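You operate a simulated robot arm through the tools that you are given. There is no shell and no other tool. Be economical: measure what you need, move in short steps, check, and stop when the job is done.

You run a simulated two-armed robot. Do the job below in one go: nothing can be reset, and whatever is moved stays where it is left.

JOB
On the top of the teal cabinet, fold the white cloth in half.

The check looks at the end state, three seconds after you hand in, the way a careful person would. Anything else that was tipped, shoved, dropped, spilled or broken makes it a failure. Flat cloth is picked up by pressing the open fingertips on it (5 to 10 N) and closing them slowly along it; thin cloth reads only 2 to 8 mm in the jaws.

ROBOT AND FRAMES
Two 7-joint arms with two-finger parallel grippers on one trunk, on a base that drives. Base frame: it is fixed to the floor where the robot stands at the start and does not move with it; the origin is under the middle of the robot, x ahead of it, y to its left, z up. Readings come in mm, degrees, newtons and seconds.
The left shoulder is at the start at [70, 163, 920], the right one opposite. Places, roughly: top of the teal cabinet [500, -800, 600]. Payload 3.43 kg a hand.
The TCP of each hand is the grasp point between the finger pads, 34 mm short of the fingertips. In the tool frame z runs along the fingers and y along their closing line. Largest opening 128 mm; finger width 24, thickness 12; the body of the gripper, 48 by 130 mm, starts 96 mm behind the TCP.
Orientation is that of the tool frame in the base frame, as [roll, pitch, yaw] about the fixed x, y, z axes, in that order (R = Rz(yaw) Ry(pitch) Rx(roll)). With the fingers straight down and closing along the base's y, the tool's x points along the base's -x, its y along +y and its z along -z.

CONTROLS
- The arms move only by the tool send_rows. It takes "left_series", "right_series" or both (then of equal length, played together; a hand with none holds still); each is one flat list of numbers, 7 for each row, row after row: the turn, a rotation vector about the tool's x, y, z in units of 90 degrees (1.0 is 90 degrees), then the shift along the tool's x, y, z in units of 150 mm (1.0 is 150 mm), then the closure, from 0 (fully open) to 1 (shut). In form: [wx, wy, wz, tx, ty, tz, gripper, wx, wy, wz, tx, ty, tz, gripper, ...]. A call has 1 to 12 rows; each row is the pose to reach, as a shift and turn from the pose commanded when the call began, along the tool's axes at that moment. A call with a number of a shift or a turn outside -1 to 1 is refused whole. Rows are played at 5 a second. More than 50 mm and 8.6 degrees between two rows, or a gripper value outside its range, and nothing of the call is played. A pose out of reach is approached as far as the arm can. The call stops where the force on the tool passes 40 N (or 10 N more than at its start, if that is more) or the arm is blocked; 0.2 s more then pass. Each finger travels about 153 mm/s and halts on what it meets, pressing with about 30 N; the grip force reading is that of the motor and also rises with nothing between the fingers. The clock runs only during rows and for 0.2 s after the last one: add rows that repeat a pose to give the fingers time. The reply holds the time, the measured pose of the TCP, the force on the tool along the base axes, the opening and the grip force, in the units named above and with some noise, with the torque about the TCP (base axes, N m) and any sound that the robot's microphone picked up.
- Cameras (640 x 400 px; columns grow to the right, rows downward): "scene" is now at [117.1, -32.7, 1120.4]; the picture's right is [-0.45, -0.89, 0.00], its down [-0.72, 0.36, -0.59] and it looks along [0.53, -0.26, -0.81] (base axes); focal length 248 px, centre (320, 200). "left" rides on the left gripper at [76, 11, -160] in its tool frame; the picture's right is [-0.15, 0.99, 0.00], its down [-0.88, -0.13, -0.46] and it looks along [-0.45, -0.07, 0.89] (tool axes); focal length 234 px, centre (320, 200). "right" rides on the right gripper at [76, -11, -160] in its tool frame; the picture's right is [0.15, 0.99, 0.00], its down [-0.88, 0.13, -0.46] and it looks along [-0.45, 0.07, 0.89] (tool axes); focal length 234 px, centre (320, 200). There is no depth. A picture from a camera that has moved, and an enlarged one, comes with that camera's place and axes in the base frame and with its lens.
- capture(camera): a new picture of that camera. It takes no simulated time.
- move_column(by): slides the trunk up (or, below 0, down) by that many mm; the arms and the scene camera ride with it, the base frame stays. It gives what a move gives, with no picture.
- steer(legs): drives the robot by 1 to 6 legs, each [ahead, left, turn to the left] in mm, mm and degrees, along the robot's own axes; the way and the turn of a leg run together, so that a leg with both is an arc; at most 1500 mm and 180 degrees a leg. The arms and the cameras ride along, it lands a little off, and it stops where it bumps. It gives what a move gives.
- aim_head(pan, tilt): turns the head with the scene camera to pan (to the left, within 86 degrees either way) and tilt (down, from -29 to 69), counted from straight ahead of the robot. It gives what a move gives.
- zoom(camera, box): a new picture of the part [left, top, right, bottom] of that camera's present view, enlarged. It takes no simulated time.
- job_done(): hands the job in; it is judged then, once.

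Go step by step. Nothing tells you exact positions but the pictures and the camera data: compare them with the known pose of the tool, close in by small moves and look again before you grip or let go. The budget is 120 turns and 92 pictures, counting those below and the enlarged ones. Unless the task says otherwise, let go and move clear before handing in, and close with one line.

The tools are called after "Call:" as a command line: name --argument value ..., lists and objects as JSON in quotes. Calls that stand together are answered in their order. send_rows: Moves the arms, as the interface text tells. Its arguments: {"type":"object","properties":{"left_series":{"type":"array","items":{"type":"number"}},"right_series":{"type":"array","items":{"type":"number"}}},"required":[]} The other tools are called the same way: move_column (by) slides the trunk up or down; steer (legs) drives the base; aim_head (pan, tilt) turns the head that bears the scene camera; capture (camera) takes a picture; zoom (camera, box) takes an enlarged picture of a part of a camera's view; job_done () hands the job in.

At the start:

```text
time: 0.0
left_ee_pos: [521.6, -11.4, 738.5]
left_ee_rot: [-180.0, -0.1, -180.0]
left_contact_force: [0.5, 0.0, -0.6]
left_wrist_torque: [-0.02, -0.02, 0.02]
left_grip_width: 128.0
left_finger_force: 0.1
right_ee_pos: [391.7, -343.2, 765.2]
right_ee_rot: [-179.9, 0.1, -179.9]
right_contact_force: [-0.1, 0.1, -0.7]
right_wrist_torque: [0.01, -0.01, 0.04]
right_grip_width: 128.0
right_finger_force: 0.2
trunk travel left (down, up): [-400.0, 540.0]
robot x, y, heading: [-1.7, 0.8, 0.0]
head pan, tilt: [-26.5, 54.1]
```

scene: 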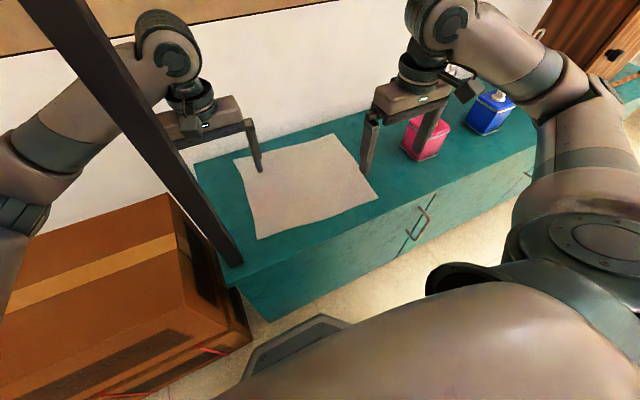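
right: 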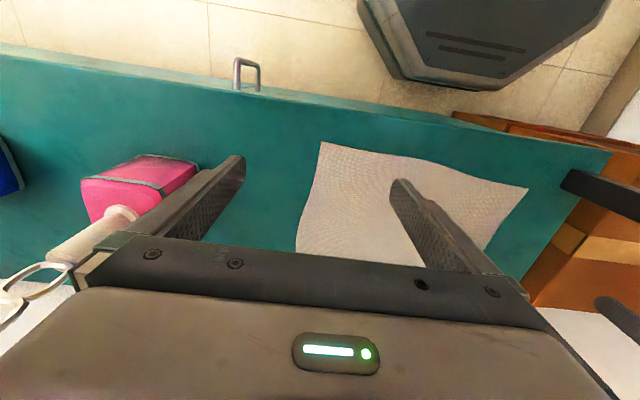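
left: 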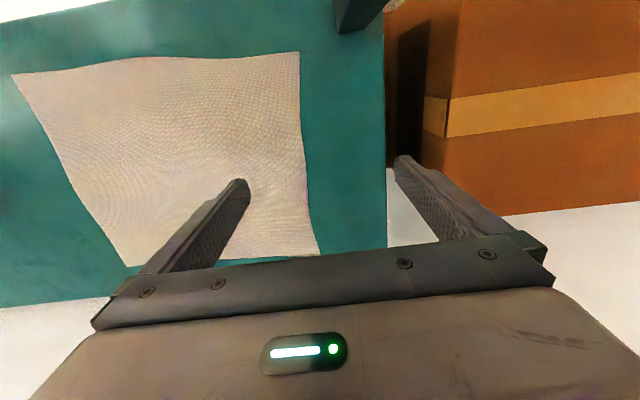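

The cloth lies on the cabinet with corners at about A(697,-38), B(669,-366), C(391,-341), D(417,-20), z≈600. A dark upright post stands near (375,45), so I'll look at what is behind and beside the cabinet before planning the fold.

Call:
aim_head --pan -15 --tilt 25

Call:
capture --camera "scene"

Call:
aim_head --pan -75 --tilt 50

Call:
capture --camera "scene"

```text
time: 0.9
left_ee_pos: [521.2, -12.3, 736.9]
left_ee_rot: [179.9, 0.0, 180.0]
left_contact_force: [0.1, -0.2, -0.4]
left_wrist_torque: [0.0, 0.0, 0.0]
left_grip_width: 127.8
left_finger_force: 0.0
right_ee_pos: [391.2, -344.5, 764.9]
right_ee_rot: [-180.0, 0.1, 180.0]
right_contact_force: [0.2, 0.4, 0.1]
right_wrist_torque: [-0.01, 0.01, -0.02]
right_grip_width: 128.1
right_finger_force: 0.1
trunk travel left (down, up): [-400.0, 540.0]
robot x, y, heading: [1.2, -2.2, 0.2]
head pan, tilt: [-15.0, 25.0]
```

```text
88 pictures are left
camera scene: at [140.7, -23.9, 1163.2], right [-0.26, -0.97, 0.0], down [-0.41, 0.11, -0.91], along [0.87, -0.23, -0.42], focal length 248 px, centre (320, 200)
```

scene: 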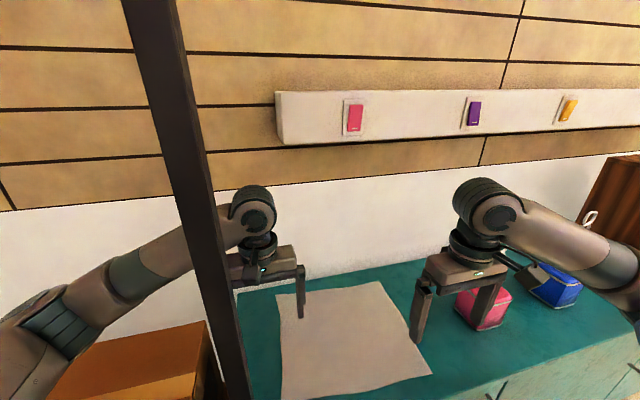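

```text
time: 2.2
left_ee_pos: [522.1, -12.0, 736.2]
left_ee_rot: [-180.0, -0.1, -180.0]
left_contact_force: [-0.5, 0.8, 0.2]
left_wrist_torque: [0.0, -0.04, 0.02]
left_grip_width: 127.9
left_finger_force: 0.2
right_ee_pos: [391.9, -343.4, 765.4]
right_ee_rot: [-180.0, -0.1, 180.0]
right_contact_force: [0.2, 0.6, -0.5]
right_wrist_torque: [0.02, 0.05, 0.03]
right_grip_width: 128.0
right_finger_force: 0.1
trunk travel left (down, up): [-400.0, 540.0]
robot x, y, heading: [1.8, -1.7, -0.2]
head pan, tilt: [-75.0, 50.0]
```

```text
87 pictures are left
camera scene: at [71.8, -74.4, 1125.8], right [-0.97, -0.26, 0.0], down [-0.2, 0.74, -0.64], along [0.17, -0.62, -0.77], focal length 248 px, centre (320, 200)
```

scene: 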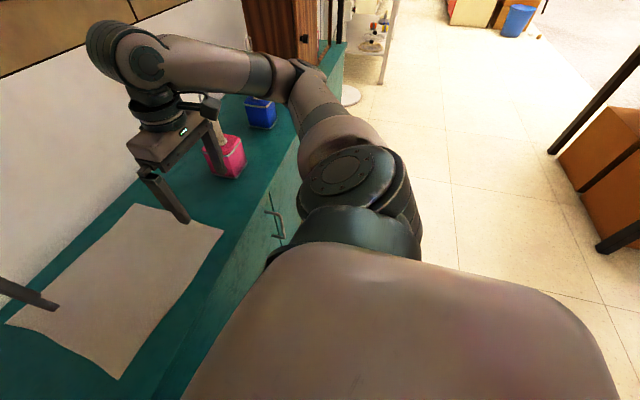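

Behind the cabinet is a wall with switches. The post stands on the near left corner and the left arm hooks round behind it. I'll park the left hand out to the left, then use the right hand to carry the near corners C and D over to B and A one after the other.

Call:
send_rows --left_series '[0, 0, 0, 0, 0, -0.2, 0, 0, 0, 0, 0, 0.2, -0.3, 0, 0, 0, 0, 0, 0.45, -0.4, 0, 0, 0, 0, 0, 0.7, -0.4, 0, 0, 0, 0, 0, 0.95, -0.4, 0, 0, 0, 0, 0, 1.0, -0.4, 0]'

Call:
aim_head --pan -10 --tilt 45

Call:
capture --camera "scene"

```text
time: 3.6
left_ee_pos: [520.6, 138.2, 796.2]
left_ee_rot: [180.0, -0.1, 180.0]
left_contact_force: [0.3, 1.2, -0.2]
left_wrist_torque: [-0.01, -0.02, 0.01]
left_grip_width: 128.0
left_finger_force: 0.0
right_ee_pos: [392.5, -343.6, 764.7]
right_ee_rot: [180.0, 0.1, -179.9]
right_contact_force: [0.2, 0.0, 0.0]
right_wrist_torque: [-0.02, -0.02, 0.02]
right_grip_width: 128.0
right_finger_force: 0.1
trunk travel left (down, up): [-400.0, 540.0]
robot x, y, heading: [0.9, -2.1, 0.2]
head pan, tilt: [-75.0, 50.0]
```

```text
time: 5.0
left_ee_pos: [520.4, 138.5, 796.5]
left_ee_rot: [-180.0, -0.1, -180.0]
left_contact_force: [0.1, -0.1, -0.1]
left_wrist_torque: [0.0, 0.0, -0.04]
left_grip_width: 128.2
left_finger_force: 0.1
right_ee_pos: [392.2, -342.8, 765.5]
right_ee_rot: [-179.9, -0.1, -179.9]
right_contact_force: [-0.1, -0.3, -0.7]
right_wrist_torque: [0.0, 0.01, -0.02]
right_grip_width: 128.0
right_finger_force: 0.0
trunk travel left (down, up): [-400.0, 540.0]
robot x, y, heading: [-4.0, 3.5, 0.1]
head pan, tilt: [-10.0, 45.0]
```

```text
86 pictures are left
camera scene: at [131.8, -14.1, 1132.7], right [-0.17, -0.98, 0.0], down [-0.7, 0.12, -0.71], along [0.7, -0.12, -0.71], focal length 248 px, centre (320, 200)
```

scene: 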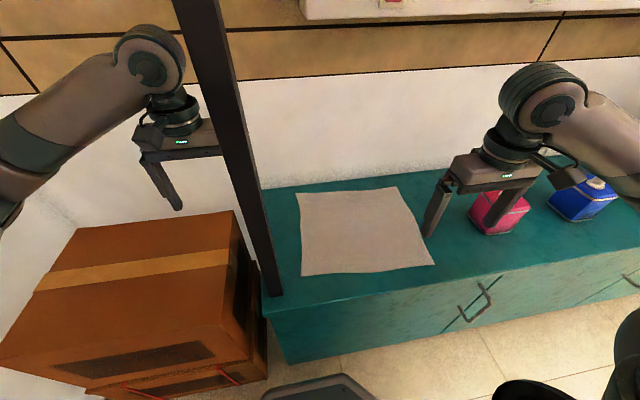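

I've got the cloth clearly placed now: C at about (394,-338) and D at about (420,-21), with the wall 30 to 70 mm behind the far edge. Next I move the left hand a bit further away and bring the right hand, part-closed, over corner C.

Call:
send_rows --left_series '[0, 0, 0, 0, 0.3, 0, 0, 0, 0, 0, 0, 0.55, 0, 0, 0, 0, 0, 0, 0.7, 0, 0, 0, 0, 0, 0, 0.7, 0, 0, 0, 0, 0, 0, 0.7, 0, 0]' --right_series '[0, 0, 0, -0.1, 0.14, 0, 0.69, 0, 0, 0, -0.1, 0.14, 0.2, 0.69, 0, 0, 0, -0.1, 0.14, 0.45, 0.69, 0, 0, 0, -0.1, 0.14, 0.7, 0.69, 0, 0, 0, -0.1, 0.14, 0.76, 0.69]'

Call:
capture --camera "right"

Call:
zoom --camera "scene" --box '[280, 100, 520, 300]'

```text
time: 6.2
left_ee_pos: [519.5, 243.6, 797.3]
left_ee_rot: [180.0, 0.0, -179.9]
left_contact_force: [-0.9, -0.6, 0.1]
left_wrist_torque: [0.02, 0.0, 0.01]
left_grip_width: 127.9
left_finger_force: 0.1
right_ee_pos: [406.0, -321.7, 651.0]
right_ee_rot: [-179.9, -0.1, -179.8]
right_contact_force: [-0.3, 0.3, 0.1]
right_wrist_torque: [0.0, 0.02, 0.02]
right_grip_width: 39.3
right_finger_force: 0.1
trunk travel left (down, up): [-400.0, 540.0]
robot x, y, heading: [-0.6, 0.1, 0.1]
head pan, tilt: [-10.0, 45.0]
```

```text
85 pictures are left
camera right: at [331.0, -333.0, 810.7], right [-0.15, 0.99, 0.0], down [0.88, 0.13, 0.46], along [0.45, 0.07, -0.89], focal length 234 px, centre (320, 200)
```

right: 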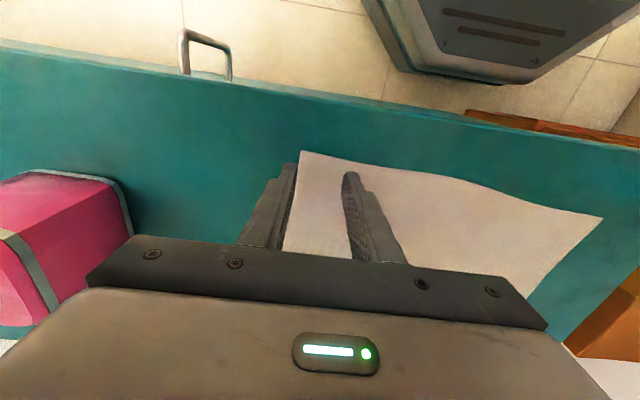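

```text
2.00 times, centred on (400, 200) of scene
camera zoom: at [131.8, -13.8, 1132.7], right [-0.17, -0.98, 0.0], down [-0.7, 0.12, -0.71], along [0.7, -0.12, -0.71], focal length 496 px, centre (160, 200)
```

zoom: 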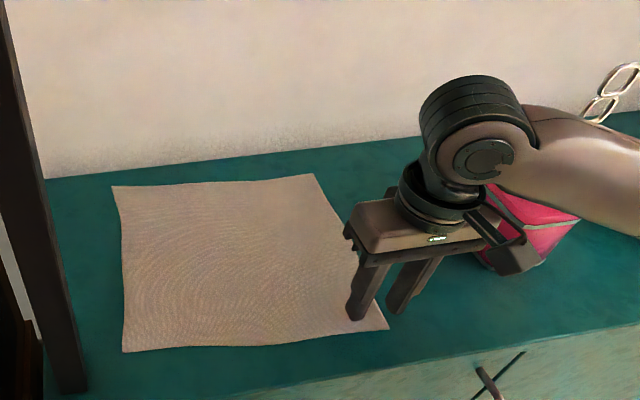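

The outer finger sits right on the cloth's side edge. I'll shift 12 mm inward and go down to touch.

Call:
send_rows --right_series '[0, 0, 0, 0, 0.08, 0, 0.69, 0, 0, 0, 0, 0.08, 0.07, 0.69, 0, 0, 0, 0, 0.08, 0.1, 0.69, 0, 0, 0, 0, 0.08, 0.115, 0.69, 0, 0, 0, 0, 0.08, 0.115, 0.69]'

```text
time: 7.4
left_ee_pos: [518.9, 243.0, 798.3]
left_ee_rot: [179.9, 0.1, -179.9]
left_contact_force: [0.3, 0.7, -0.1]
left_wrist_torque: [-0.01, -0.01, 0.01]
left_grip_width: 128.0
left_finger_force: 0.0
right_ee_pos: [406.2, -311.8, 634.9]
right_ee_rot: [-179.9, 0.2, -180.0]
right_contact_force: [-2.0, 1.3, 19.2]
right_wrist_torque: [0.15, 0.12, 0.06]
right_grip_width: 39.6
right_finger_force: 0.1
trunk travel left (down, up): [-400.0, 540.0]
robot x, y, heading: [-1.8, -0.1, -0.3]
head pan, tilt: [-10.0, 45.0]
```

Contact at 19 N is a bit hard, so I ease up slightly and close slowly.

Call:
send_rows --right_series '[0, 0, 0, 0, 0, -0.004, 0.69, 0, 0, 0, 0, 0, -0.004, 0.72, 0, 0, 0, 0, 0, -0.004, 0.76, 0, 0, 0, 0, 0, -0.004, 0.8, 0, 0, 0, 0, 0, -0.004, 0.84, 0, 0, 0, 0, 0, -0.004, 0.88, 0, 0, 0, 0, 0, -0.004, 0.92, 0, 0, 0, 0, 0, -0.004, 0.96, 0, 0, 0, 0, 0, -0.004, 1.0, 0, 0, 0, 0, 0, -0.004, 1.0]'

Call:
capture --camera "right"

```text
time: 9.6
left_ee_pos: [519.0, 243.5, 796.9]
left_ee_rot: [180.0, -0.1, -180.0]
left_contact_force: [0.0, 0.0, 0.1]
left_wrist_torque: [0.02, 0.0, 0.01]
left_grip_width: 128.0
left_finger_force: 0.1
right_ee_pos: [406.1, -310.4, 635.9]
right_ee_rot: [-179.9, 0.1, 179.9]
right_contact_force: [0.0, 0.8, 13.4]
right_wrist_torque: [0.01, 0.0, 0.0]
right_grip_width: 2.1
right_finger_force: 29.9
trunk travel left (down, up): [-400.0, 540.0]
robot x, y, heading: [3.6, -0.3, -0.0]
head pan, tilt: [-10.0, 45.0]
```

```text
83 pictures are left
camera right: at [330.8, -321.8, 794.7], right [-0.15, 0.99, 0.0], down [0.88, 0.13, 0.46], along [0.45, 0.07, -0.89], focal length 234 px, centre (320, 200)
```

right: 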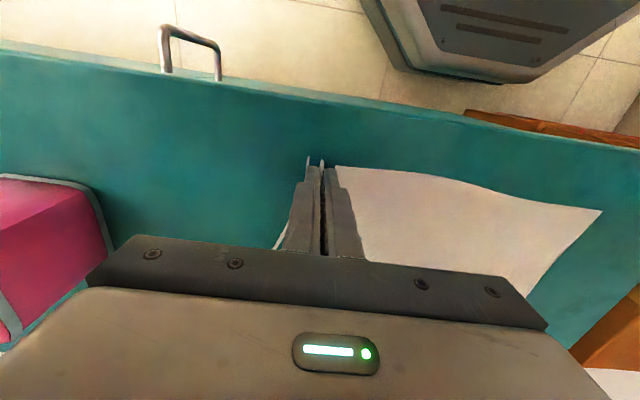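

The cloth is in the jaws (2.1 mm). I lift it in an arc towards the far corner B, first to the halfway point.

Call:
send_rows --right_series '[0, 0, 0, 0, 0, -0.067, 1, 0, 0, 0, 0, 0, -0.133, 1, 0, 0, 0, -0.05, -0.004, -0.233, 1, 0, 0, 0, -0.1, -0.007, -0.333, 1, 0, 0, 0, -0.167, -0.012, -0.45, 1, 0, 0, 0, -0.233, -0.017, -0.567, 1, 0, 0, 0, -0.333, -0.025, -0.65, 1, 0, 0, 0, -0.433, -0.033, -0.733, 1, 0, 0, 0, -0.55, -0.042, -0.8, 1, 0, 0, 0, -0.667, -0.05, -0.853, 1, 0, 0, 0, -0.847, -0.063, -0.867, 1]'

Call:
capture --camera "scene"

```text
time: 12.0
left_ee_pos: [519.3, 242.9, 795.9]
left_ee_rot: [180.0, 0.0, -179.9]
left_contact_force: [0.8, 0.0, 0.3]
left_wrist_torque: [0.0, 0.04, -0.02]
left_grip_width: 128.1
left_finger_force: 0.1
right_ee_pos: [534.0, -318.5, 764.4]
right_ee_rot: [180.0, 0.0, -180.0]
right_contact_force: [1.1, -0.4, -0.2]
right_wrist_torque: [0.0, 0.01, 0.01]
right_grip_width: 1.8
right_finger_force: 29.5
trunk travel left (down, up): [-400.0, 540.0]
robot x, y, heading: [-2.5, 1.3, -0.1]
head pan, tilt: [-10.0, 45.0]
```

```text
82 pictures are left
camera scene: at [132.4, -13.9, 1132.6], right [-0.17, -0.98, 0.0], down [-0.7, 0.12, -0.71], along [0.7, -0.12, -0.71], focal length 248 px, centre (320, 200)
```

scene: 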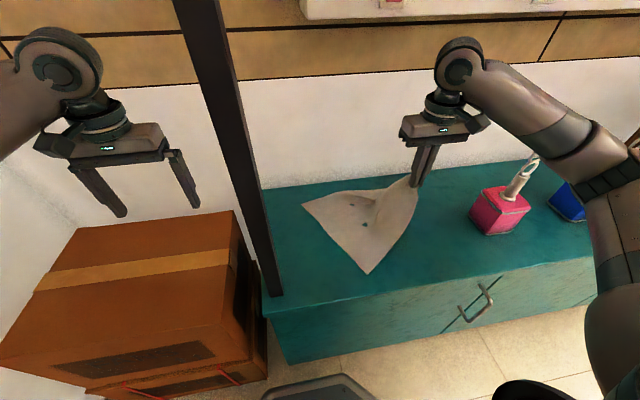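

The cloth shape looks odd, so I zoom in to understand it.

Call:
zoom --camera "scene" --box '[280, 150, 460, 300]'

Call:
capture --camera "left"

```text
2.67 times, centred on (370, 225) of scene
camera zoom: at [132.4, -13.9, 1132.6], right [-0.17, -0.98, 0.0], down [-0.7, 0.12, -0.71], along [0.7, -0.12, -0.71], focal length 661 px, centre (187, 133)
```

zoom: 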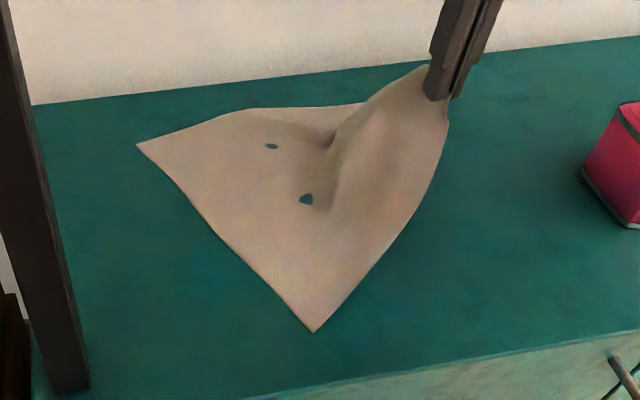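

```text
80 pictures are left
camera left: at [444.6, 252.8, 956.6], right [0.15, 0.99, 0.0], down [0.88, -0.13, 0.46], along [0.45, -0.07, -0.89], focal length 234 px, centre (320, 200)
```

left: 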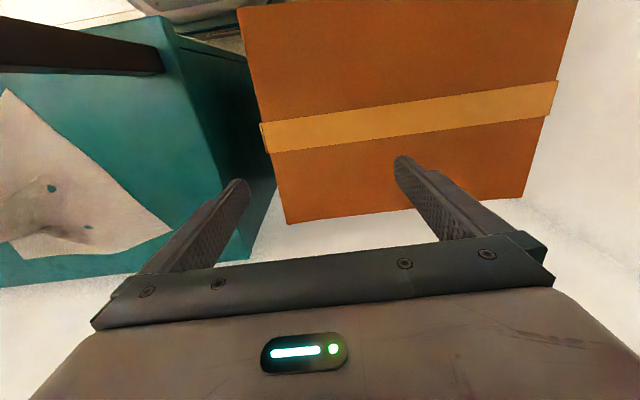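

The lone corner pulls the rest of the cloth along, because edge CD can't stretch. A clean fold needs both hands on the near edge at once. I'll lay C back down, slide the cloth a little to the right away from the post, then drive the robot so the left arm comes in on the right side of the post.

Call:
send_rows --right_series '[0, 0, 0, 0.133, -0.067, 0.033, 1, 0, 0, 0, 0.3, -0.147, 0.133, 1, 0, 0, 0, 0.467, -0.233, 0.28, 1, 0, 0, 0, 0.6, -0.32, 0.433, 1, 0, 0, 0, 0.72, -0.387, 0.587, 1, 0, 0, 0, 0.8, -0.44, 0.72, 1, 0, 0, 0, 0.847, -0.487, 0.827, 1, 0, 0, 0, 0.847, -0.487, 0.827, 1]'

Call:
capture --camera "scene"

```text
time: 13.8
left_ee_pos: [519.7, 243.2, 796.3]
left_ee_rot: [179.9, 0.0, 180.0]
left_contact_force: [0.7, 1.1, -0.7]
left_wrist_torque: [-0.02, -0.03, 0.0]
left_grip_width: 127.9
left_finger_force: 0.0
right_ee_pos: [406.9, -390.8, 641.1]
right_ee_rot: [180.0, 0.0, 180.0]
right_contact_force: [0.1, -0.9, 0.7]
right_wrist_torque: [0.01, 0.02, -0.05]
right_grip_width: 2.1
right_finger_force: 29.7
trunk travel left (down, up): [-400.0, 540.0]
robot x, y, heading: [-1.3, -0.6, 0.0]
head pan, tilt: [-10.0, 45.0]
```

```text
79 pictures are left
camera scene: at [131.8, -13.9, 1132.7], right [-0.17, -0.98, 0.0], down [-0.7, 0.12, -0.71], along [0.7, -0.12, -0.71], focal length 248 px, centre (320, 200)
```

scene: 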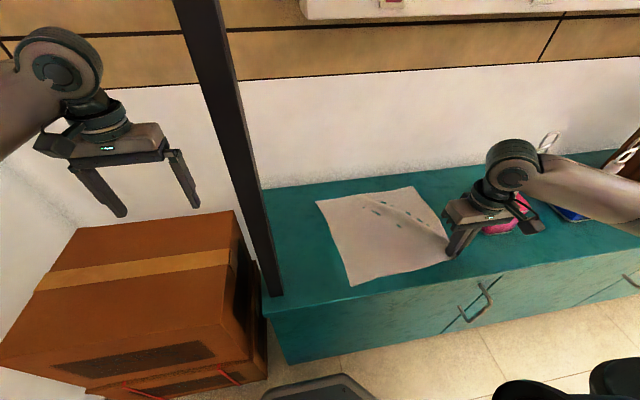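

The cloth lies flat again, shifted to the right: A(659,-92), B(668,-407), C≈(395,-420), D(375,-124). I pull it a little taut, lower it, let go, then retract the right hand upward.

Call:
send_rows --right_series '[0, 0, 0, -0.03, -0.05, 0, 1, 0, 0, 0, -0.05, -0.1, 0.02, 1, 0, 0, 0, -0.05, -0.1, 0.03, 1, 0, 0, 0, -0.05, -0.1, 0.03, 0.9, 0, 0, 0, -0.05, -0.1, 0.02, 0.75, 0, 0, 0, -0.05, -0.1, 0.0, 0.7, 0, 0, 0, -0.05, -0.1, -0.2, 0.7, 0, 0, 0, -0.05, -0.1, -0.5, 0.7, 0, 0, 0, -0.05, -0.1, -0.8, 0.7, 0, 0, 0, -0.05, -0.1, -1.0, 0.7]'

Call:
capture --camera "scene"

Call:
aim_head --pan 86 --tilt 35

Call:
capture --camera "scene"

Call:
aim_head --pan -86 --tilt 35

Call:
capture --camera "scene"

```text
time: 16.0
left_ee_pos: [519.2, 243.2, 796.6]
left_ee_rot: [-180.0, 0.0, 179.9]
left_contact_force: [-0.5, 0.1, -0.5]
left_wrist_torque: [-0.01, -0.01, -0.02]
left_grip_width: 128.3
left_finger_force: 0.0
right_ee_pos: [413.9, -406.7, 792.7]
right_ee_rot: [-179.9, 0.0, -180.0]
right_contact_force: [1.0, -0.9, -0.1]
right_wrist_torque: [-0.02, 0.02, -0.02]
right_grip_width: 38.4
right_finger_force: 0.1
trunk travel left (down, up): [-400.0, 540.0]
robot x, y, heading: [-0.8, -0.4, -0.0]
head pan, tilt: [-10.0, 45.0]
```

```text
78 pictures are left
camera scene: at [131.4, -13.7, 1132.7], right [-0.17, -0.98, 0.0], down [-0.7, 0.12, -0.71], along [0.7, -0.12, -0.71], focal length 248 px, centre (320, 200)
```

scene: 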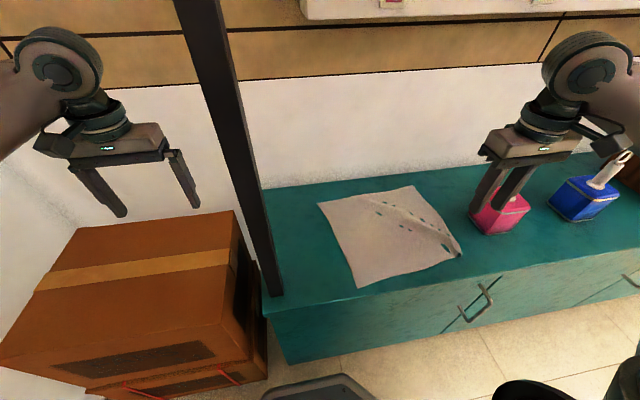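

```text
time: 17.7
left_ee_pos: [519.6, 241.8, 796.9]
left_ee_rot: [-180.0, 0.0, 180.0]
left_contact_force: [-0.2, 0.0, 0.4]
left_wrist_torque: [-0.02, 0.01, 0.02]
left_grip_width: 128.0
left_finger_force: 0.0
right_ee_pos: [412.8, -406.8, 791.0]
right_ee_rot: [-180.0, 0.1, -180.0]
right_contact_force: [-0.5, -0.5, 1.1]
right_wrist_torque: [-0.01, 0.0, 0.0]
right_grip_width: 38.4
right_finger_force: 0.1
trunk travel left (down, up): [-400.0, 540.0]
robot x, y, heading: [-1.6, 0.1, -0.2]
head pan, tilt: [85.9, 35.0]
```

```text
77 pictures are left
camera scene: at [58.0, 87.9, 1147.5], right [1.0, -0.07, 0.0], down [-0.04, -0.57, -0.82], along [0.06, 0.82, -0.57], focal length 248 px, centre (320, 200)
```

scene: 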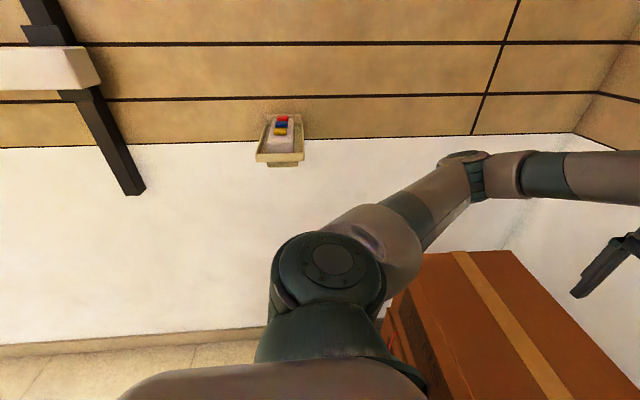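

```text
time: 20.3
left_ee_pos: [519.6, 243.3, 796.9]
left_ee_rot: [180.0, 0.0, -180.0]
left_contact_force: [0.0, -0.5, 0.1]
left_wrist_torque: [-0.04, -0.01, -0.02]
left_grip_width: 128.0
left_finger_force: 0.1
right_ee_pos: [413.2, -407.0, 790.4]
right_ee_rot: [-179.9, 0.0, -180.0]
right_contact_force: [-0.2, 0.5, 1.0]
right_wrist_torque: [-0.03, -0.02, 0.01]
right_grip_width: 38.6
right_finger_force: 0.0
trunk travel left (down, up): [-400.0, 540.0]
robot x, y, heading: [1.6, -0.8, 0.2]
head pan, tilt: [-85.9, 35.0]
```

```text
76 pictures are left
camera scene: at [58.0, -87.8, 1147.5], right [-1.0, -0.07, 0.0], down [-0.04, 0.57, -0.82], along [0.06, -0.82, -0.57], focal length 248 px, centre (320, 200)
```

scene: 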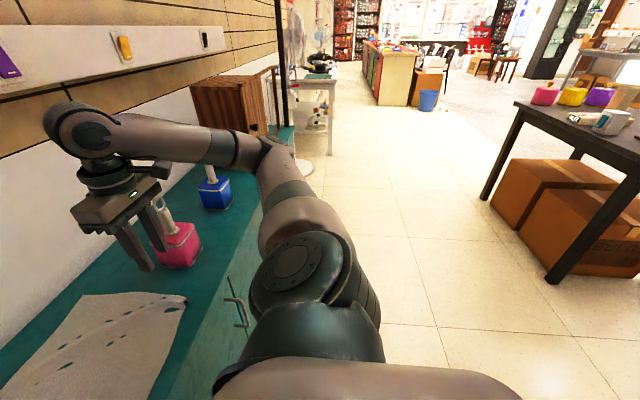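

Floor to the right and behind is clear enough. I drive back 300, right 400 and ahead 130, so the left arm comes out from behind the post and into place on its right side.

Call:
steer --legs '[[-300, 0, 0], [0, -400, 0]]'

Call:
aim_head --pan 10 --tilt 40

Call:
capture --camera "scene"

```text
time: 24.5
left_ee_pos: [216.1, -168.6, 797.5]
left_ee_rot: [180.0, 0.0, 179.2]
left_contact_force: [-0.2, -0.3, -0.2]
left_wrist_torque: [0.0, 0.02, -0.01]
left_grip_width: 127.9
left_finger_force: 0.0
right_ee_pos: [100.4, -816.0, 790.4]
right_ee_rot: [180.0, -0.1, 179.1]
right_contact_force: [0.3, -0.5, 0.1]
right_wrist_torque: [0.06, 0.02, 0.0]
right_grip_width: 38.1
right_finger_force: 0.1
trunk travel left (down, up): [-400.0, 540.0]
robot x, y, heading: [-307.5, -401.1, -0.9]
head pan, tilt: [-85.9, 35.0]
```

```text
time: 26.2
left_ee_pos: [215.8, -167.1, 797.4]
left_ee_rot: [179.9, -0.1, 179.3]
left_contact_force: [-0.1, 0.1, 0.5]
left_wrist_torque: [-0.01, 0.0, 0.0]
left_grip_width: 127.8
left_finger_force: 0.1
right_ee_pos: [99.9, -816.0, 790.3]
right_ee_rot: [-180.0, 0.0, 179.2]
right_contact_force: [0.5, 0.0, 0.6]
right_wrist_torque: [0.02, 0.0, 0.03]
right_grip_width: 38.3
right_finger_force: 0.0
trunk travel left (down, up): [-400.0, 540.0]
robot x, y, heading: [-309.0, -398.2, -0.9]
head pan, tilt: [10.0, 40.0]
```

```text
75 pictures are left
camera scene: at [-171.6, -389.5, 1139.9], right [0.16, -0.99, 0.0], down [-0.63, -0.1, -0.77], along [0.76, 0.12, -0.64], focal length 248 px, centre (320, 200)
```

scene: 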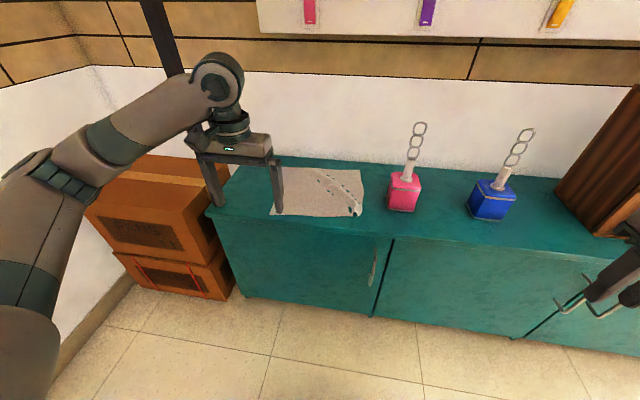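

The left arm is clear of the post. I go ahead 190 and 60 more to the right, then bring the right hand inward in front of the cabinet.

Call:
steer --legs '[[0, -60, 0.9], [190, 0, 0]]'

Call:
send_rows --right_series '[0, 0, 0, 0, 0.3, 0, 0.7, 0, 0, 0, 0, 0.6, 0, 0.7, 0, 0, 0, 0, 0.85, 0, 0.7, 0, 0, 0, 0, 1.0, 0, 0.7]'

Call:
send_rows --right_series '[0, 0, 0, 0, 0.3, 0, 0.7, 0, 0, 0, 0, 0.6, 0, 0.7, 0, 0, 0, 0, 0.85, 0, 0.7, 0, 0, 0, 0, 1.0, 0, 0.7]'

Call:
aim_head --pan 12 --tilt 45

Call:
capture --camera "scene"

```text
time: 28.3
left_ee_pos: [401.5, -218.3, 795.9]
left_ee_rot: [-180.0, -0.1, 180.0]
left_contact_force: [-0.6, 0.3, -0.7]
left_wrist_torque: [0.0, 0.04, 0.02]
left_grip_width: 127.8
left_finger_force: 0.0
right_ee_pos: [294.3, -868.0, 791.6]
right_ee_rot: [180.0, 0.1, -179.9]
right_contact_force: [0.9, -0.1, 0.0]
right_wrist_torque: [0.03, 0.08, 0.03]
right_grip_width: 38.3
right_finger_force: 0.1
trunk travel left (down, up): [-400.0, 540.0]
robot x, y, heading: [-120.1, -460.7, 0.1]
head pan, tilt: [10.0, 40.0]
```

```text
time: 29.3
left_ee_pos: [400.8, -217.8, 796.8]
left_ee_rot: [-179.9, -0.1, -180.0]
left_contact_force: [-0.4, -0.4, 0.9]
left_wrist_torque: [0.02, 0.03, -0.01]
left_grip_width: 128.1
left_finger_force: 0.1
right_ee_pos: [290.9, -716.5, 790.6]
right_ee_rot: [-179.9, 0.0, -179.9]
right_contact_force: [0.4, -0.6, -0.2]
right_wrist_torque: [0.02, -0.02, 0.0]
right_grip_width: 38.6
right_finger_force: 0.1
trunk travel left (down, up): [-400.0, 540.0]
robot x, y, heading: [-121.9, -462.6, 0.1]
head pan, tilt: [10.0, 40.0]
```

```text
time: 30.3
left_ee_pos: [401.5, -217.2, 796.9]
left_ee_rot: [180.0, 0.0, -180.0]
left_contact_force: [0.0, 0.8, 0.0]
left_wrist_torque: [0.03, 0.01, -0.01]
left_grip_width: 127.7
left_finger_force: 0.0
right_ee_pos: [294.1, -568.2, 792.9]
right_ee_rot: [-180.0, 0.0, 179.9]
right_contact_force: [-0.7, 0.4, -0.1]
right_wrist_torque: [-0.03, -0.01, 0.02]
right_grip_width: 38.5
right_finger_force: 0.1
trunk travel left (down, up): [-400.0, 540.0]
robot x, y, heading: [-118.0, -462.2, 0.2]
head pan, tilt: [10.0, 40.0]
```

```text
time: 31.0
left_ee_pos: [400.5, -218.5, 797.2]
left_ee_rot: [-179.9, 0.1, -180.0]
left_contact_force: [0.5, -0.5, -0.1]
left_wrist_torque: [0.0, -0.02, 0.0]
left_grip_width: 127.9
left_finger_force: 0.0
right_ee_pos: [294.6, -568.5, 791.4]
right_ee_rot: [-180.0, 0.0, -179.9]
right_contact_force: [-0.5, 0.5, 0.2]
right_wrist_torque: [0.01, 0.02, 0.02]
right_grip_width: 38.1
right_finger_force: 0.0
trunk travel left (down, up): [-400.0, 540.0]
robot x, y, heading: [-120.9, -463.3, -0.0]
head pan, tilt: [12.0, 45.0]
```

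```text
74 pictures are left
camera scene: at [12.3, -444.3, 1132.7], right [0.21, -0.98, 0.0], down [-0.69, -0.15, -0.71], along [0.69, 0.15, -0.71], focal length 248 px, centre (320, 200)
```

scene: 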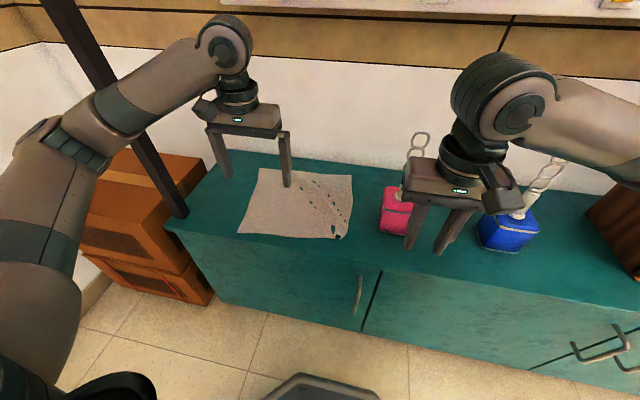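

The robot is in place with both arms on the right side of the post. I bring both hands above the near edge, part-closed, and look through the hand cameras.

Call:
send_rows --right_series '[0, 0, 0, 0, 0.3, 0, 0.7, 0, 0, 0, 0, 0.6, 0, 0.7, 0, 0, 0, 0, 0.9, 0, 0.7, 0, 0, 0, -0.2, 1, 0.1, 0.7, 0, 0, 0, -0.4, 1.0, 0.3, 0.7, 0, 0, 0, -0.65, 1.0, 0.5, 0.7]' --left_series '[0, 0, 0, 0, 0.05, 0.1, 0.4, 0, 0, 0, 0, 0.1, 0.2, 0.69, 0, 0, 0, 0, 0.2, 0.3, 0.69, 0, 0, 0, 0.03, 0.25, 0.4, 0.69, 0, 0, 0, 0.06, 0.25, 0.5, 0.69, 0, 0, 0, 0.06, 0.25, 0.5, 0.69]'

Call:
capture --camera "right"

Call:
capture --camera "left"

```text
time: 32.4
left_ee_pos: [391.7, -180.6, 721.2]
left_ee_rot: [-179.9, -0.1, -179.9]
left_contact_force: [-1.3, 0.8, 0.4]
left_wrist_torque: [-0.03, 0.03, -0.02]
left_grip_width: 39.5
left_finger_force: 0.0
right_ee_pos: [392.0, -418.5, 715.5]
right_ee_rot: [-179.9, 0.0, -179.9]
right_contact_force: [0.1, -0.2, -0.4]
right_wrist_torque: [0.03, -0.04, -0.02]
right_grip_width: 38.3
right_finger_force: 0.1
trunk travel left (down, up): [-400.0, 540.0]
robot x, y, heading: [-118.6, -459.8, -0.1]
head pan, tilt: [12.0, 45.0]
```

```text
73 pictures are left
camera right: at [316.5, -430.8, 875.2], right [-0.15, 0.99, 0.0], down [0.88, 0.13, 0.46], along [0.45, 0.07, -0.89], focal length 234 px, centre (320, 200)
```

right: 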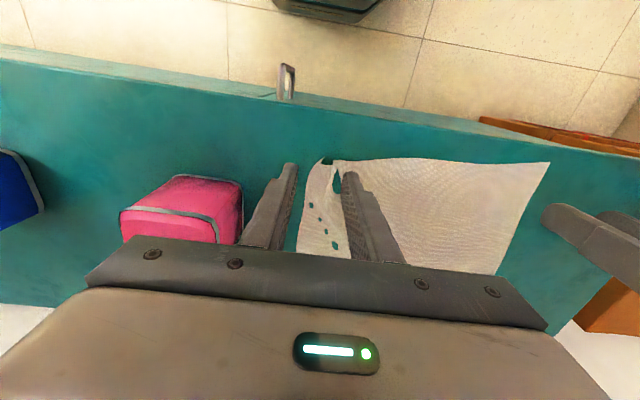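

```text
72 pictures are left
camera left: at [316.3, -170.6, 880.9], right [0.15, 0.99, 0.0], down [0.88, -0.13, 0.46], along [0.45, -0.07, -0.89], focal length 234 px, centre (320, 200)
```

left: 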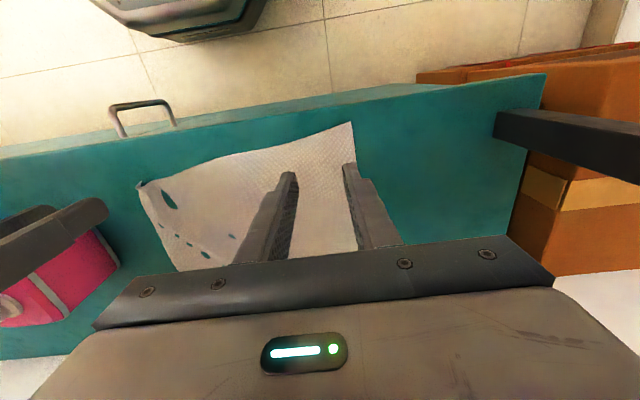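

Corner D is at (364,-140) and C at (401,-418), with a small pucker left at C. I lower both hands to just above the near corners.

Call:
send_rows --left_series '[0, 0, 0, 0.05, 0.097, 0.15, 0.69, 0, 0, 0, 0.05, 0.097, 0.35, 0.69, 0, 0, 0, 0.05, 0.097, 0.5, 0.69, 0, 0, 0, 0.05, 0.097, 0.56, 0.69, 0, 0, 0, 0.05, 0.097, 0.56, 0.69]' --right_series '[0, 0, 0, -0.12, 0.157, 0.15, 0.69, 0, 0, 0, -0.12, 0.157, 0.35, 0.69, 0, 0, 0, -0.12, 0.157, 0.46, 0.69, 0, 0, 0, -0.12, 0.157, 0.52, 0.69, 0, 0, 0, -0.12, 0.157, 0.52, 0.69]'

Call:
capture --camera "right"

Call:
capture --camera "left"

```text
time: 33.6
left_ee_pos: [382.4, -166.3, 636.9]
left_ee_rot: [180.0, 0.0, -179.8]
left_contact_force: [-0.2, -0.3, -0.3]
left_wrist_torque: [0.0, 0.02, -0.01]
left_grip_width: 39.8
left_finger_force: 0.1
right_ee_pos: [410.8, -394.0, 638.1]
right_ee_rot: [-179.9, 0.0, -179.9]
right_contact_force: [0.2, 0.1, -0.2]
right_wrist_torque: [-0.02, 0.02, -0.01]
right_grip_width: 39.6
right_finger_force: 0.0
trunk travel left (down, up): [-400.0, 540.0]
robot x, y, heading: [-116.2, -461.5, -0.1]
head pan, tilt: [12.0, 45.0]
```

```text
71 pictures are left
camera right: at [334.6, -405.8, 798.0], right [-0.15, 0.99, 0.0], down [0.88, 0.13, 0.46], along [0.45, 0.07, -0.89], focal length 234 px, centre (320, 200)
```

right: 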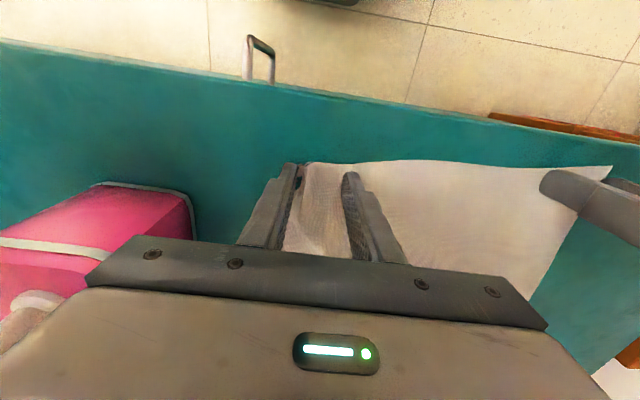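

```text
70 pictures are left
camera left: at [307.3, -156.1, 795.8], right [0.15, 0.99, 0.0], down [0.88, -0.13, 0.46], along [0.45, -0.07, -0.89], focal length 234 px, centre (320, 200)
```

left: 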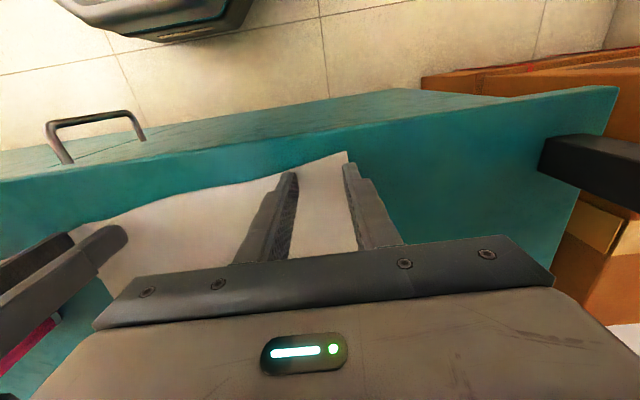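

Both are nearly placed. I shift both hands slightly further onto the cloth and press.

Call:
send_rows --left_series '[0, 0, 0, -0.055, -0.01, 0, 0.69, 0, 0, 0, -0.055, -0.01, 0.014, 0.69, 0, 0, 0, -0.055, -0.01, 0.014, 0.69]' --right_series '[0, 0, 0, -0.045, 0.05, 0, 0.69, 0, 0, 0, -0.045, 0.05, 0.02, 0.69, 0, 0, 0, -0.045, 0.05, 0.02, 0.69]'

```text
time: 34.4
left_ee_pos: [390.8, -167.1, 635.8]
left_ee_rot: [179.9, 0.0, -179.8]
left_contact_force: [0.5, 0.0, 0.9]
left_wrist_torque: [-0.02, 0.0, 0.0]
left_grip_width: 39.7
left_finger_force: 0.1
right_ee_pos: [416.0, -386.5, 636.5]
right_ee_rot: [-180.0, -0.1, -179.9]
right_contact_force: [-0.2, 0.9, 3.5]
right_wrist_torque: [-0.09, 0.0, -0.01]
right_grip_width: 39.7
right_finger_force: 0.1
trunk travel left (down, up): [-400.0, 540.0]
robot x, y, heading: [-120.8, -461.7, 0.0]
head pan, tilt: [12.0, 45.0]
```

Call:
send_rows --left_series '[0, 0, 0, 0, 0, 0.006, 0.69, 0, 0, 0, 0, 0, 0.01, 0.69, 0, 0, 0, 0, 0, 0.01, 0.69]' --right_series '[0, 0, 0, 0, 0, 0.004, 0.69, 0, 0, 0, 0, 0, 0.006, 0.69, 0, 0, 0, 0, 0, 0.006, 0.69]'

```text
time: 35.2
left_ee_pos: [392.9, -166.2, 635.4]
left_ee_rot: [-180.0, 0.2, -180.0]
left_contact_force: [-1.5, -0.6, 6.6]
left_wrist_torque: [-0.08, 0.04, 0.02]
left_grip_width: 39.7
left_finger_force: 0.0
right_ee_pos: [415.5, -386.9, 634.7]
right_ee_rot: [-179.9, 0.1, -179.9]
right_contact_force: [2.3, 1.1, 11.9]
right_wrist_torque: [-0.22, 0.01, 0.05]
right_grip_width: 39.7
right_finger_force: 0.1
trunk travel left (down, up): [-400.0, 540.0]
robot x, y, heading: [-119.9, -456.8, 0.2]
head pan, tilt: [12.0, 45.0]
```

Both hands press with a suitable force (7 and 12 N), so I close slowly.

Call:
send_rows --left_series '[0, 0, 0, 0, 0, 0.002, 0.72, 0, 0, 0, 0, 0, 0.002, 0.76, 0, 0, 0, 0, 0, 0.002, 0.8, 0, 0, 0, 0, 0, 0.002, 0.84, 0, 0, 0, 0, 0, 0.002, 0.88, 0, 0, 0, 0, 0, 0.002, 0.92, 0, 0, 0, 0, 0, 0.002, 0.96, 0, 0, 0, 0, 0, 0.002, 1, 0, 0, 0, 0, 0, 0.002, 1, 0, 0, 0, 0, 0, -0.06, 1, 0, 0, 0, 0, 0, -0.12, 1]' --right_series '[0, 0, 0, 0, 0, -0.001, 0.72, 0, 0, 0, 0, 0, -0.001, 0.76, 0, 0, 0, 0, 0, -0.001, 0.8, 0, 0, 0, 0, 0, -0.001, 0.84, 0, 0, 0, 0, 0, -0.001, 0.88, 0, 0, 0, 0, 0, -0.001, 0.92, 0, 0, 0, 0, 0, -0.001, 0.96, 0, 0, 0, 0, 0, -0.001, 1, 0, 0, 0, 0, 0, -0.001, 1, 0, 0, 0, 0, 0, -0.06, 1, 0, 0, 0, 0, 0, -0.12, 1]'

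Call:
capture --camera "right"

Call:
capture --camera "scene"

```text
time: 37.6
left_ee_pos: [392.0, -167.4, 652.4]
left_ee_rot: [-179.9, 0.0, -180.0]
left_contact_force: [0.0, 1.0, 0.7]
left_wrist_torque: [0.02, -0.02, -0.04]
left_grip_width: 2.3
left_finger_force: 30.2
right_ee_pos: [416.7, -387.9, 652.2]
right_ee_rot: [-179.9, -0.1, -180.0]
right_contact_force: [0.6, 0.8, -0.3]
right_wrist_torque: [0.02, 0.0, -0.02]
right_grip_width: 0.0
right_finger_force: 30.0
trunk travel left (down, up): [-400.0, 540.0]
robot x, y, heading: [-119.1, -462.7, 0.0]
head pan, tilt: [12.0, 45.0]
```

```text
69 pictures are left
camera right: at [340.5, -398.3, 811.2], right [-0.15, 0.99, 0.0], down [0.88, 0.13, 0.46], along [0.45, 0.07, -0.89], focal length 234 px, centre (320, 200)
```

right: 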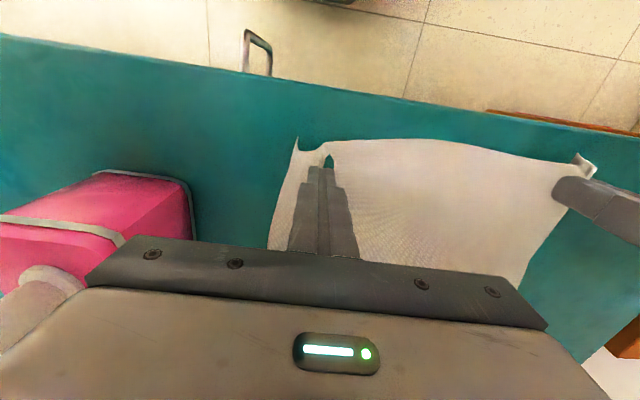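

```text
68 pictures are left
camera scene: at [12.4, -444.2, 1132.5], right [0.21, -0.98, 0.0], down [-0.69, -0.15, -0.71], along [0.69, 0.15, -0.71], focal length 248 px, centre (320, 200)
```

scene: 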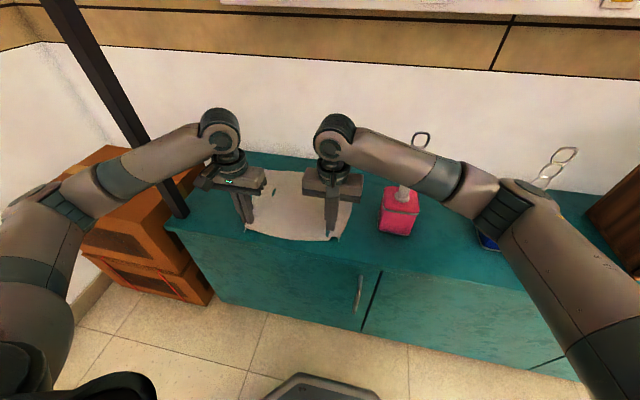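

The left holds (2.3 mm) but the right came up empty (0.0). I'll reopen it and grip a bit further along the edge, where the cloth lies proud of the top.

Call:
send_rows --right_series '[0, 0, 0, 0, 0, -0.05, 0.69, 0, 0, 0, 0.065, 0.133, -0.05, 0.69, 0, 0, 0, 0.065, 0.133, 0.05, 0.69, 0, 0, 0, 0.065, 0.133, 0.1, 0.69, 0, 0, 0, 0.065, 0.133, 0.117, 0.69, 0, 0, 0, 0.065, 0.133, 0.117, 0.69]'

Call:
capture --camera "right"

```text
time: 39.0
left_ee_pos: [391.1, -167.4, 652.3]
left_ee_rot: [180.0, 0.0, -180.0]
left_contact_force: [-0.6, 0.3, 0.7]
left_wrist_torque: [0.03, -0.01, 0.02]
left_grip_width: 1.9
left_finger_force: 29.9
right_ee_pos: [405.7, -366.0, 635.0]
right_ee_rot: [-180.0, 0.1, -179.9]
right_contact_force: [0.1, 0.6, 9.5]
right_wrist_torque: [-0.02, 0.04, -0.04]
right_grip_width: 39.6
right_finger_force: 0.0
trunk travel left (down, up): [-400.0, 540.0]
robot x, y, heading: [-119.7, -459.3, -0.2]
head pan, tilt: [12.0, 45.0]
```

```text
67 pictures are left
camera right: at [329.7, -377.4, 794.7], right [-0.15, 0.99, 0.0], down [0.88, 0.13, 0.46], along [0.45, 0.07, -0.89], focal length 234 px, centre (320, 200)
```

right: 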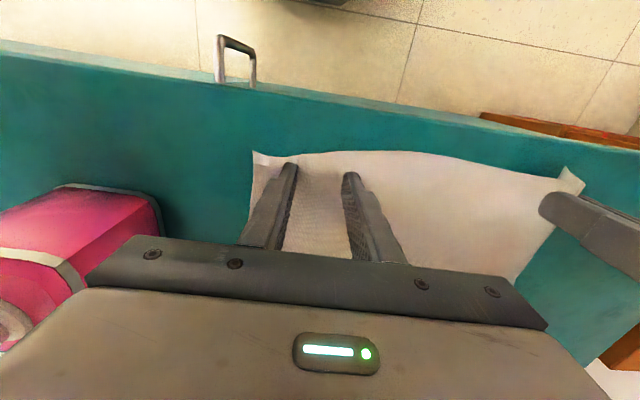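

The fingers press at 9.5 N on visible cloth, so I close slowly.

Call:
send_rows --right_series '[0, 0, 0, 0, 0, 0, 0.72, 0, 0, 0, 0, 0, 0, 0.76, 0, 0, 0, 0, 0, 0, 0.8, 0, 0, 0, 0, 0, 0, 0.84, 0, 0, 0, 0, 0, 0, 0.88, 0, 0, 0, 0, 0, 0, 0.92, 0, 0, 0, 0, 0, 0, 0.96, 0, 0, 0, 0, 0, 0, 1, 0, 0, 0, 0, 0, 0, 1, 0, 0, 0, 0, 0, -0.06, 1, 0, 0, 0, 0, 0, -0.12, 1]'

Call:
capture --camera "right"

Call:
capture --camera "left"

Call:
zoom --camera "scene" --box '[160, 120, 420, 282]'

```text
time: 41.4
left_ee_pos: [393.1, -168.4, 652.8]
left_ee_rot: [179.9, 0.0, -180.0]
left_contact_force: [1.2, -12.0, 0.2]
left_wrist_torque: [-0.41, -0.1, -0.05]
left_grip_width: 2.1
left_finger_force: 30.0
right_ee_pos: [405.7, -366.3, 650.5]
right_ee_rot: [179.9, 0.0, 180.0]
right_contact_force: [-0.7, 11.6, -1.1]
right_wrist_torque: [0.41, 0.04, 0.02]
right_grip_width: 2.2
right_finger_force: 30.6
trunk travel left (down, up): [-400.0, 540.0]
robot x, y, heading: [-121.9, -458.1, 0.1]
head pan, tilt: [12.0, 45.0]
```

```text
66 pictures are left
camera right: at [330.5, -377.6, 811.1], right [-0.15, 0.99, 0.0], down [0.88, 0.13, 0.46], along [0.45, 0.07, -0.89], focal length 234 px, centre (320, 200)
```

right: 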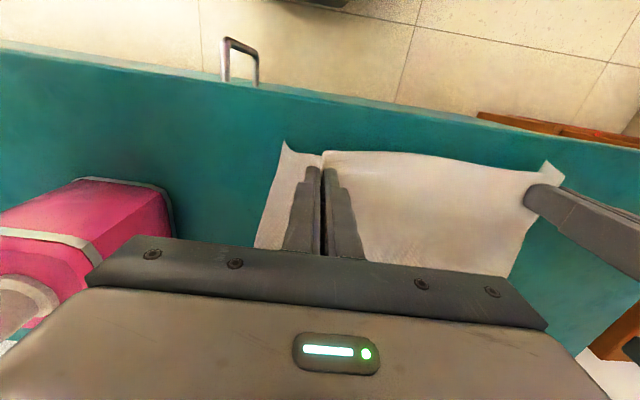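

```text
65 pictures are left
camera left: at [316.3, -157.5, 812.6], right [0.15, 0.99, 0.0], down [0.88, -0.13, 0.46], along [0.45, -0.07, -0.89], focal length 234 px, centre (320, 200)
```

left: 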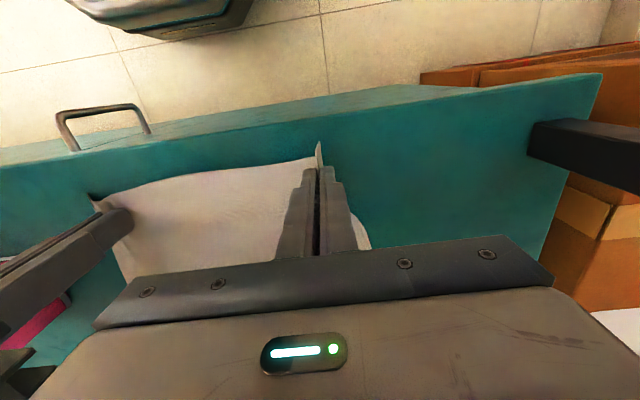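

```text
2.46 times, centred on (290, 201) of scene
camera zoom: at [12.4, -444.2, 1132.5], right [0.21, -0.98, 0.0], down [-0.69, -0.15, -0.71], along [0.69, 0.15, -0.71], focal length 610 px, centre (394, 198)
```

zoom: 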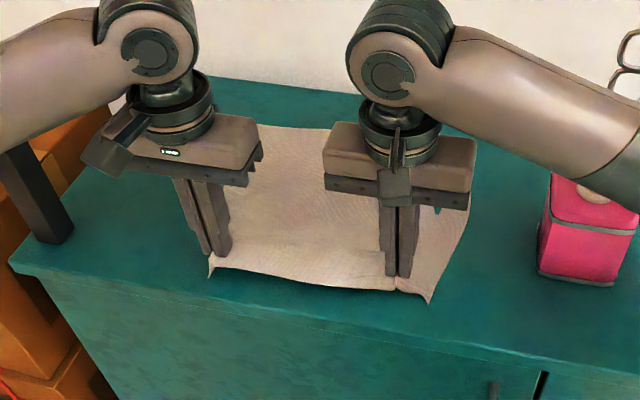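

Both hands hold, but each grip gathers about 40 mm of edge (12 N of pull between them). I'll put them back down and open under pressure to spread the puckers out, then regrip with a smaller gather.

Call:
send_rows --left_series '[0, 0, 0, 0, -0.01, 0.06, 1, 0, 0, 0, 0, -0.01, 0.12, 1, 0, 0, 0, 0, 0, 0.122, 0.96, 0, 0, 0, 0, 0, 0.122, 0.9, 0, 0, 0, 0, 0, 0.122, 0.84, 0, 0, 0, 0, 0, 0.122, 0.78, 0, 0, 0, 0, 0, 0.122, 0.72, 0, 0, 0, 0, 0, 0.122, 0.66, 0, 0, 0, 0, 0, 0.122, 0.62, 0, 0, 0, 0, 0, 0.122, 0.6, 0, 0, 0, 0, 0, 0.0, 0.6, 0, 0, 0, 0, 0, -0.2, 0.6]' --right_series '[0, 0, 0, 0, 0.01, 0.06, 1, 0, 0, 0, 0, 0.01, 0.12, 1, 0, 0, 0, 0, 0, 0.12, 0.96, 0, 0, 0, 0, 0, 0.12, 0.9, 0, 0, 0, 0, 0, 0.12, 0.84, 0, 0, 0, 0, 0, 0.12, 0.78, 0, 0, 0, 0, 0, 0.12, 0.72, 0, 0, 0, 0, 0, 0.12, 0.66, 0, 0, 0, 0, 0, 0.12, 0.62, 0, 0, 0, 0, 0, 0.12, 0.6, 0, 0, 0, 0, 0, 0.0, 0.6, 0, 0, 0, 0, 0, -0.2, 0.6]'

Call:
capture --camera "right"

Call:
capture --camera "left"

```text
time: 44.0
left_ee_pos: [392.3, -166.5, 682.1]
left_ee_rot: [-180.0, 0.0, -179.9]
left_contact_force: [0.0, 0.6, 0.2]
left_wrist_torque: [-0.03, 0.0, -0.02]
left_grip_width: 51.2
left_finger_force: 0.0
right_ee_pos: [405.3, -366.4, 682.8]
right_ee_rot: [-179.9, 0.0, 179.9]
right_contact_force: [-0.4, 0.0, 0.3]
right_wrist_torque: [-0.01, 0.01, 0.0]
right_grip_width: 51.3
right_finger_force: 0.1
trunk travel left (down, up): [-400.0, 540.0]
robot x, y, heading: [-118.6, -460.6, -0.0]
head pan, tilt: [12.0, 45.0]
```

```text
63 pictures are left
camera right: at [330.3, -377.1, 841.8], right [-0.15, 0.99, 0.0], down [0.88, 0.13, 0.46], along [0.45, 0.07, -0.89], focal length 234 px, centre (320, 200)
```

right: 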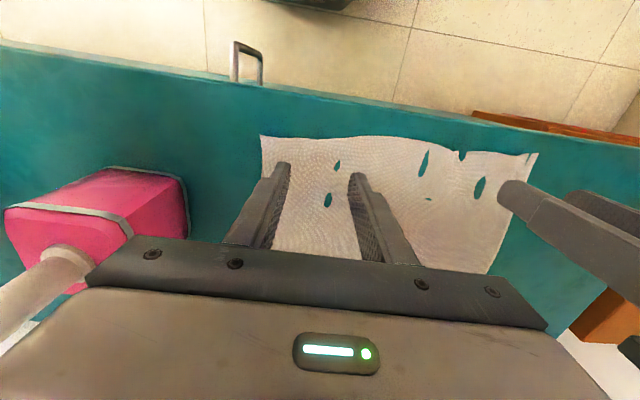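

```text
62 pictures are left
camera left: at [316.7, -157.7, 842.6], right [0.15, 0.99, 0.0], down [0.88, -0.13, 0.46], along [0.45, -0.07, -0.89], focal length 234 px, centre (320, 200)
```

left: 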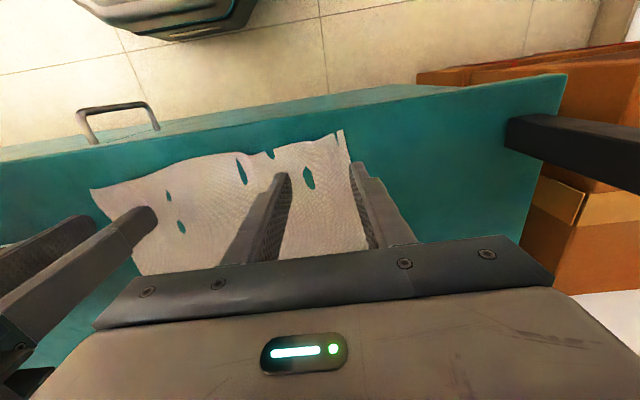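

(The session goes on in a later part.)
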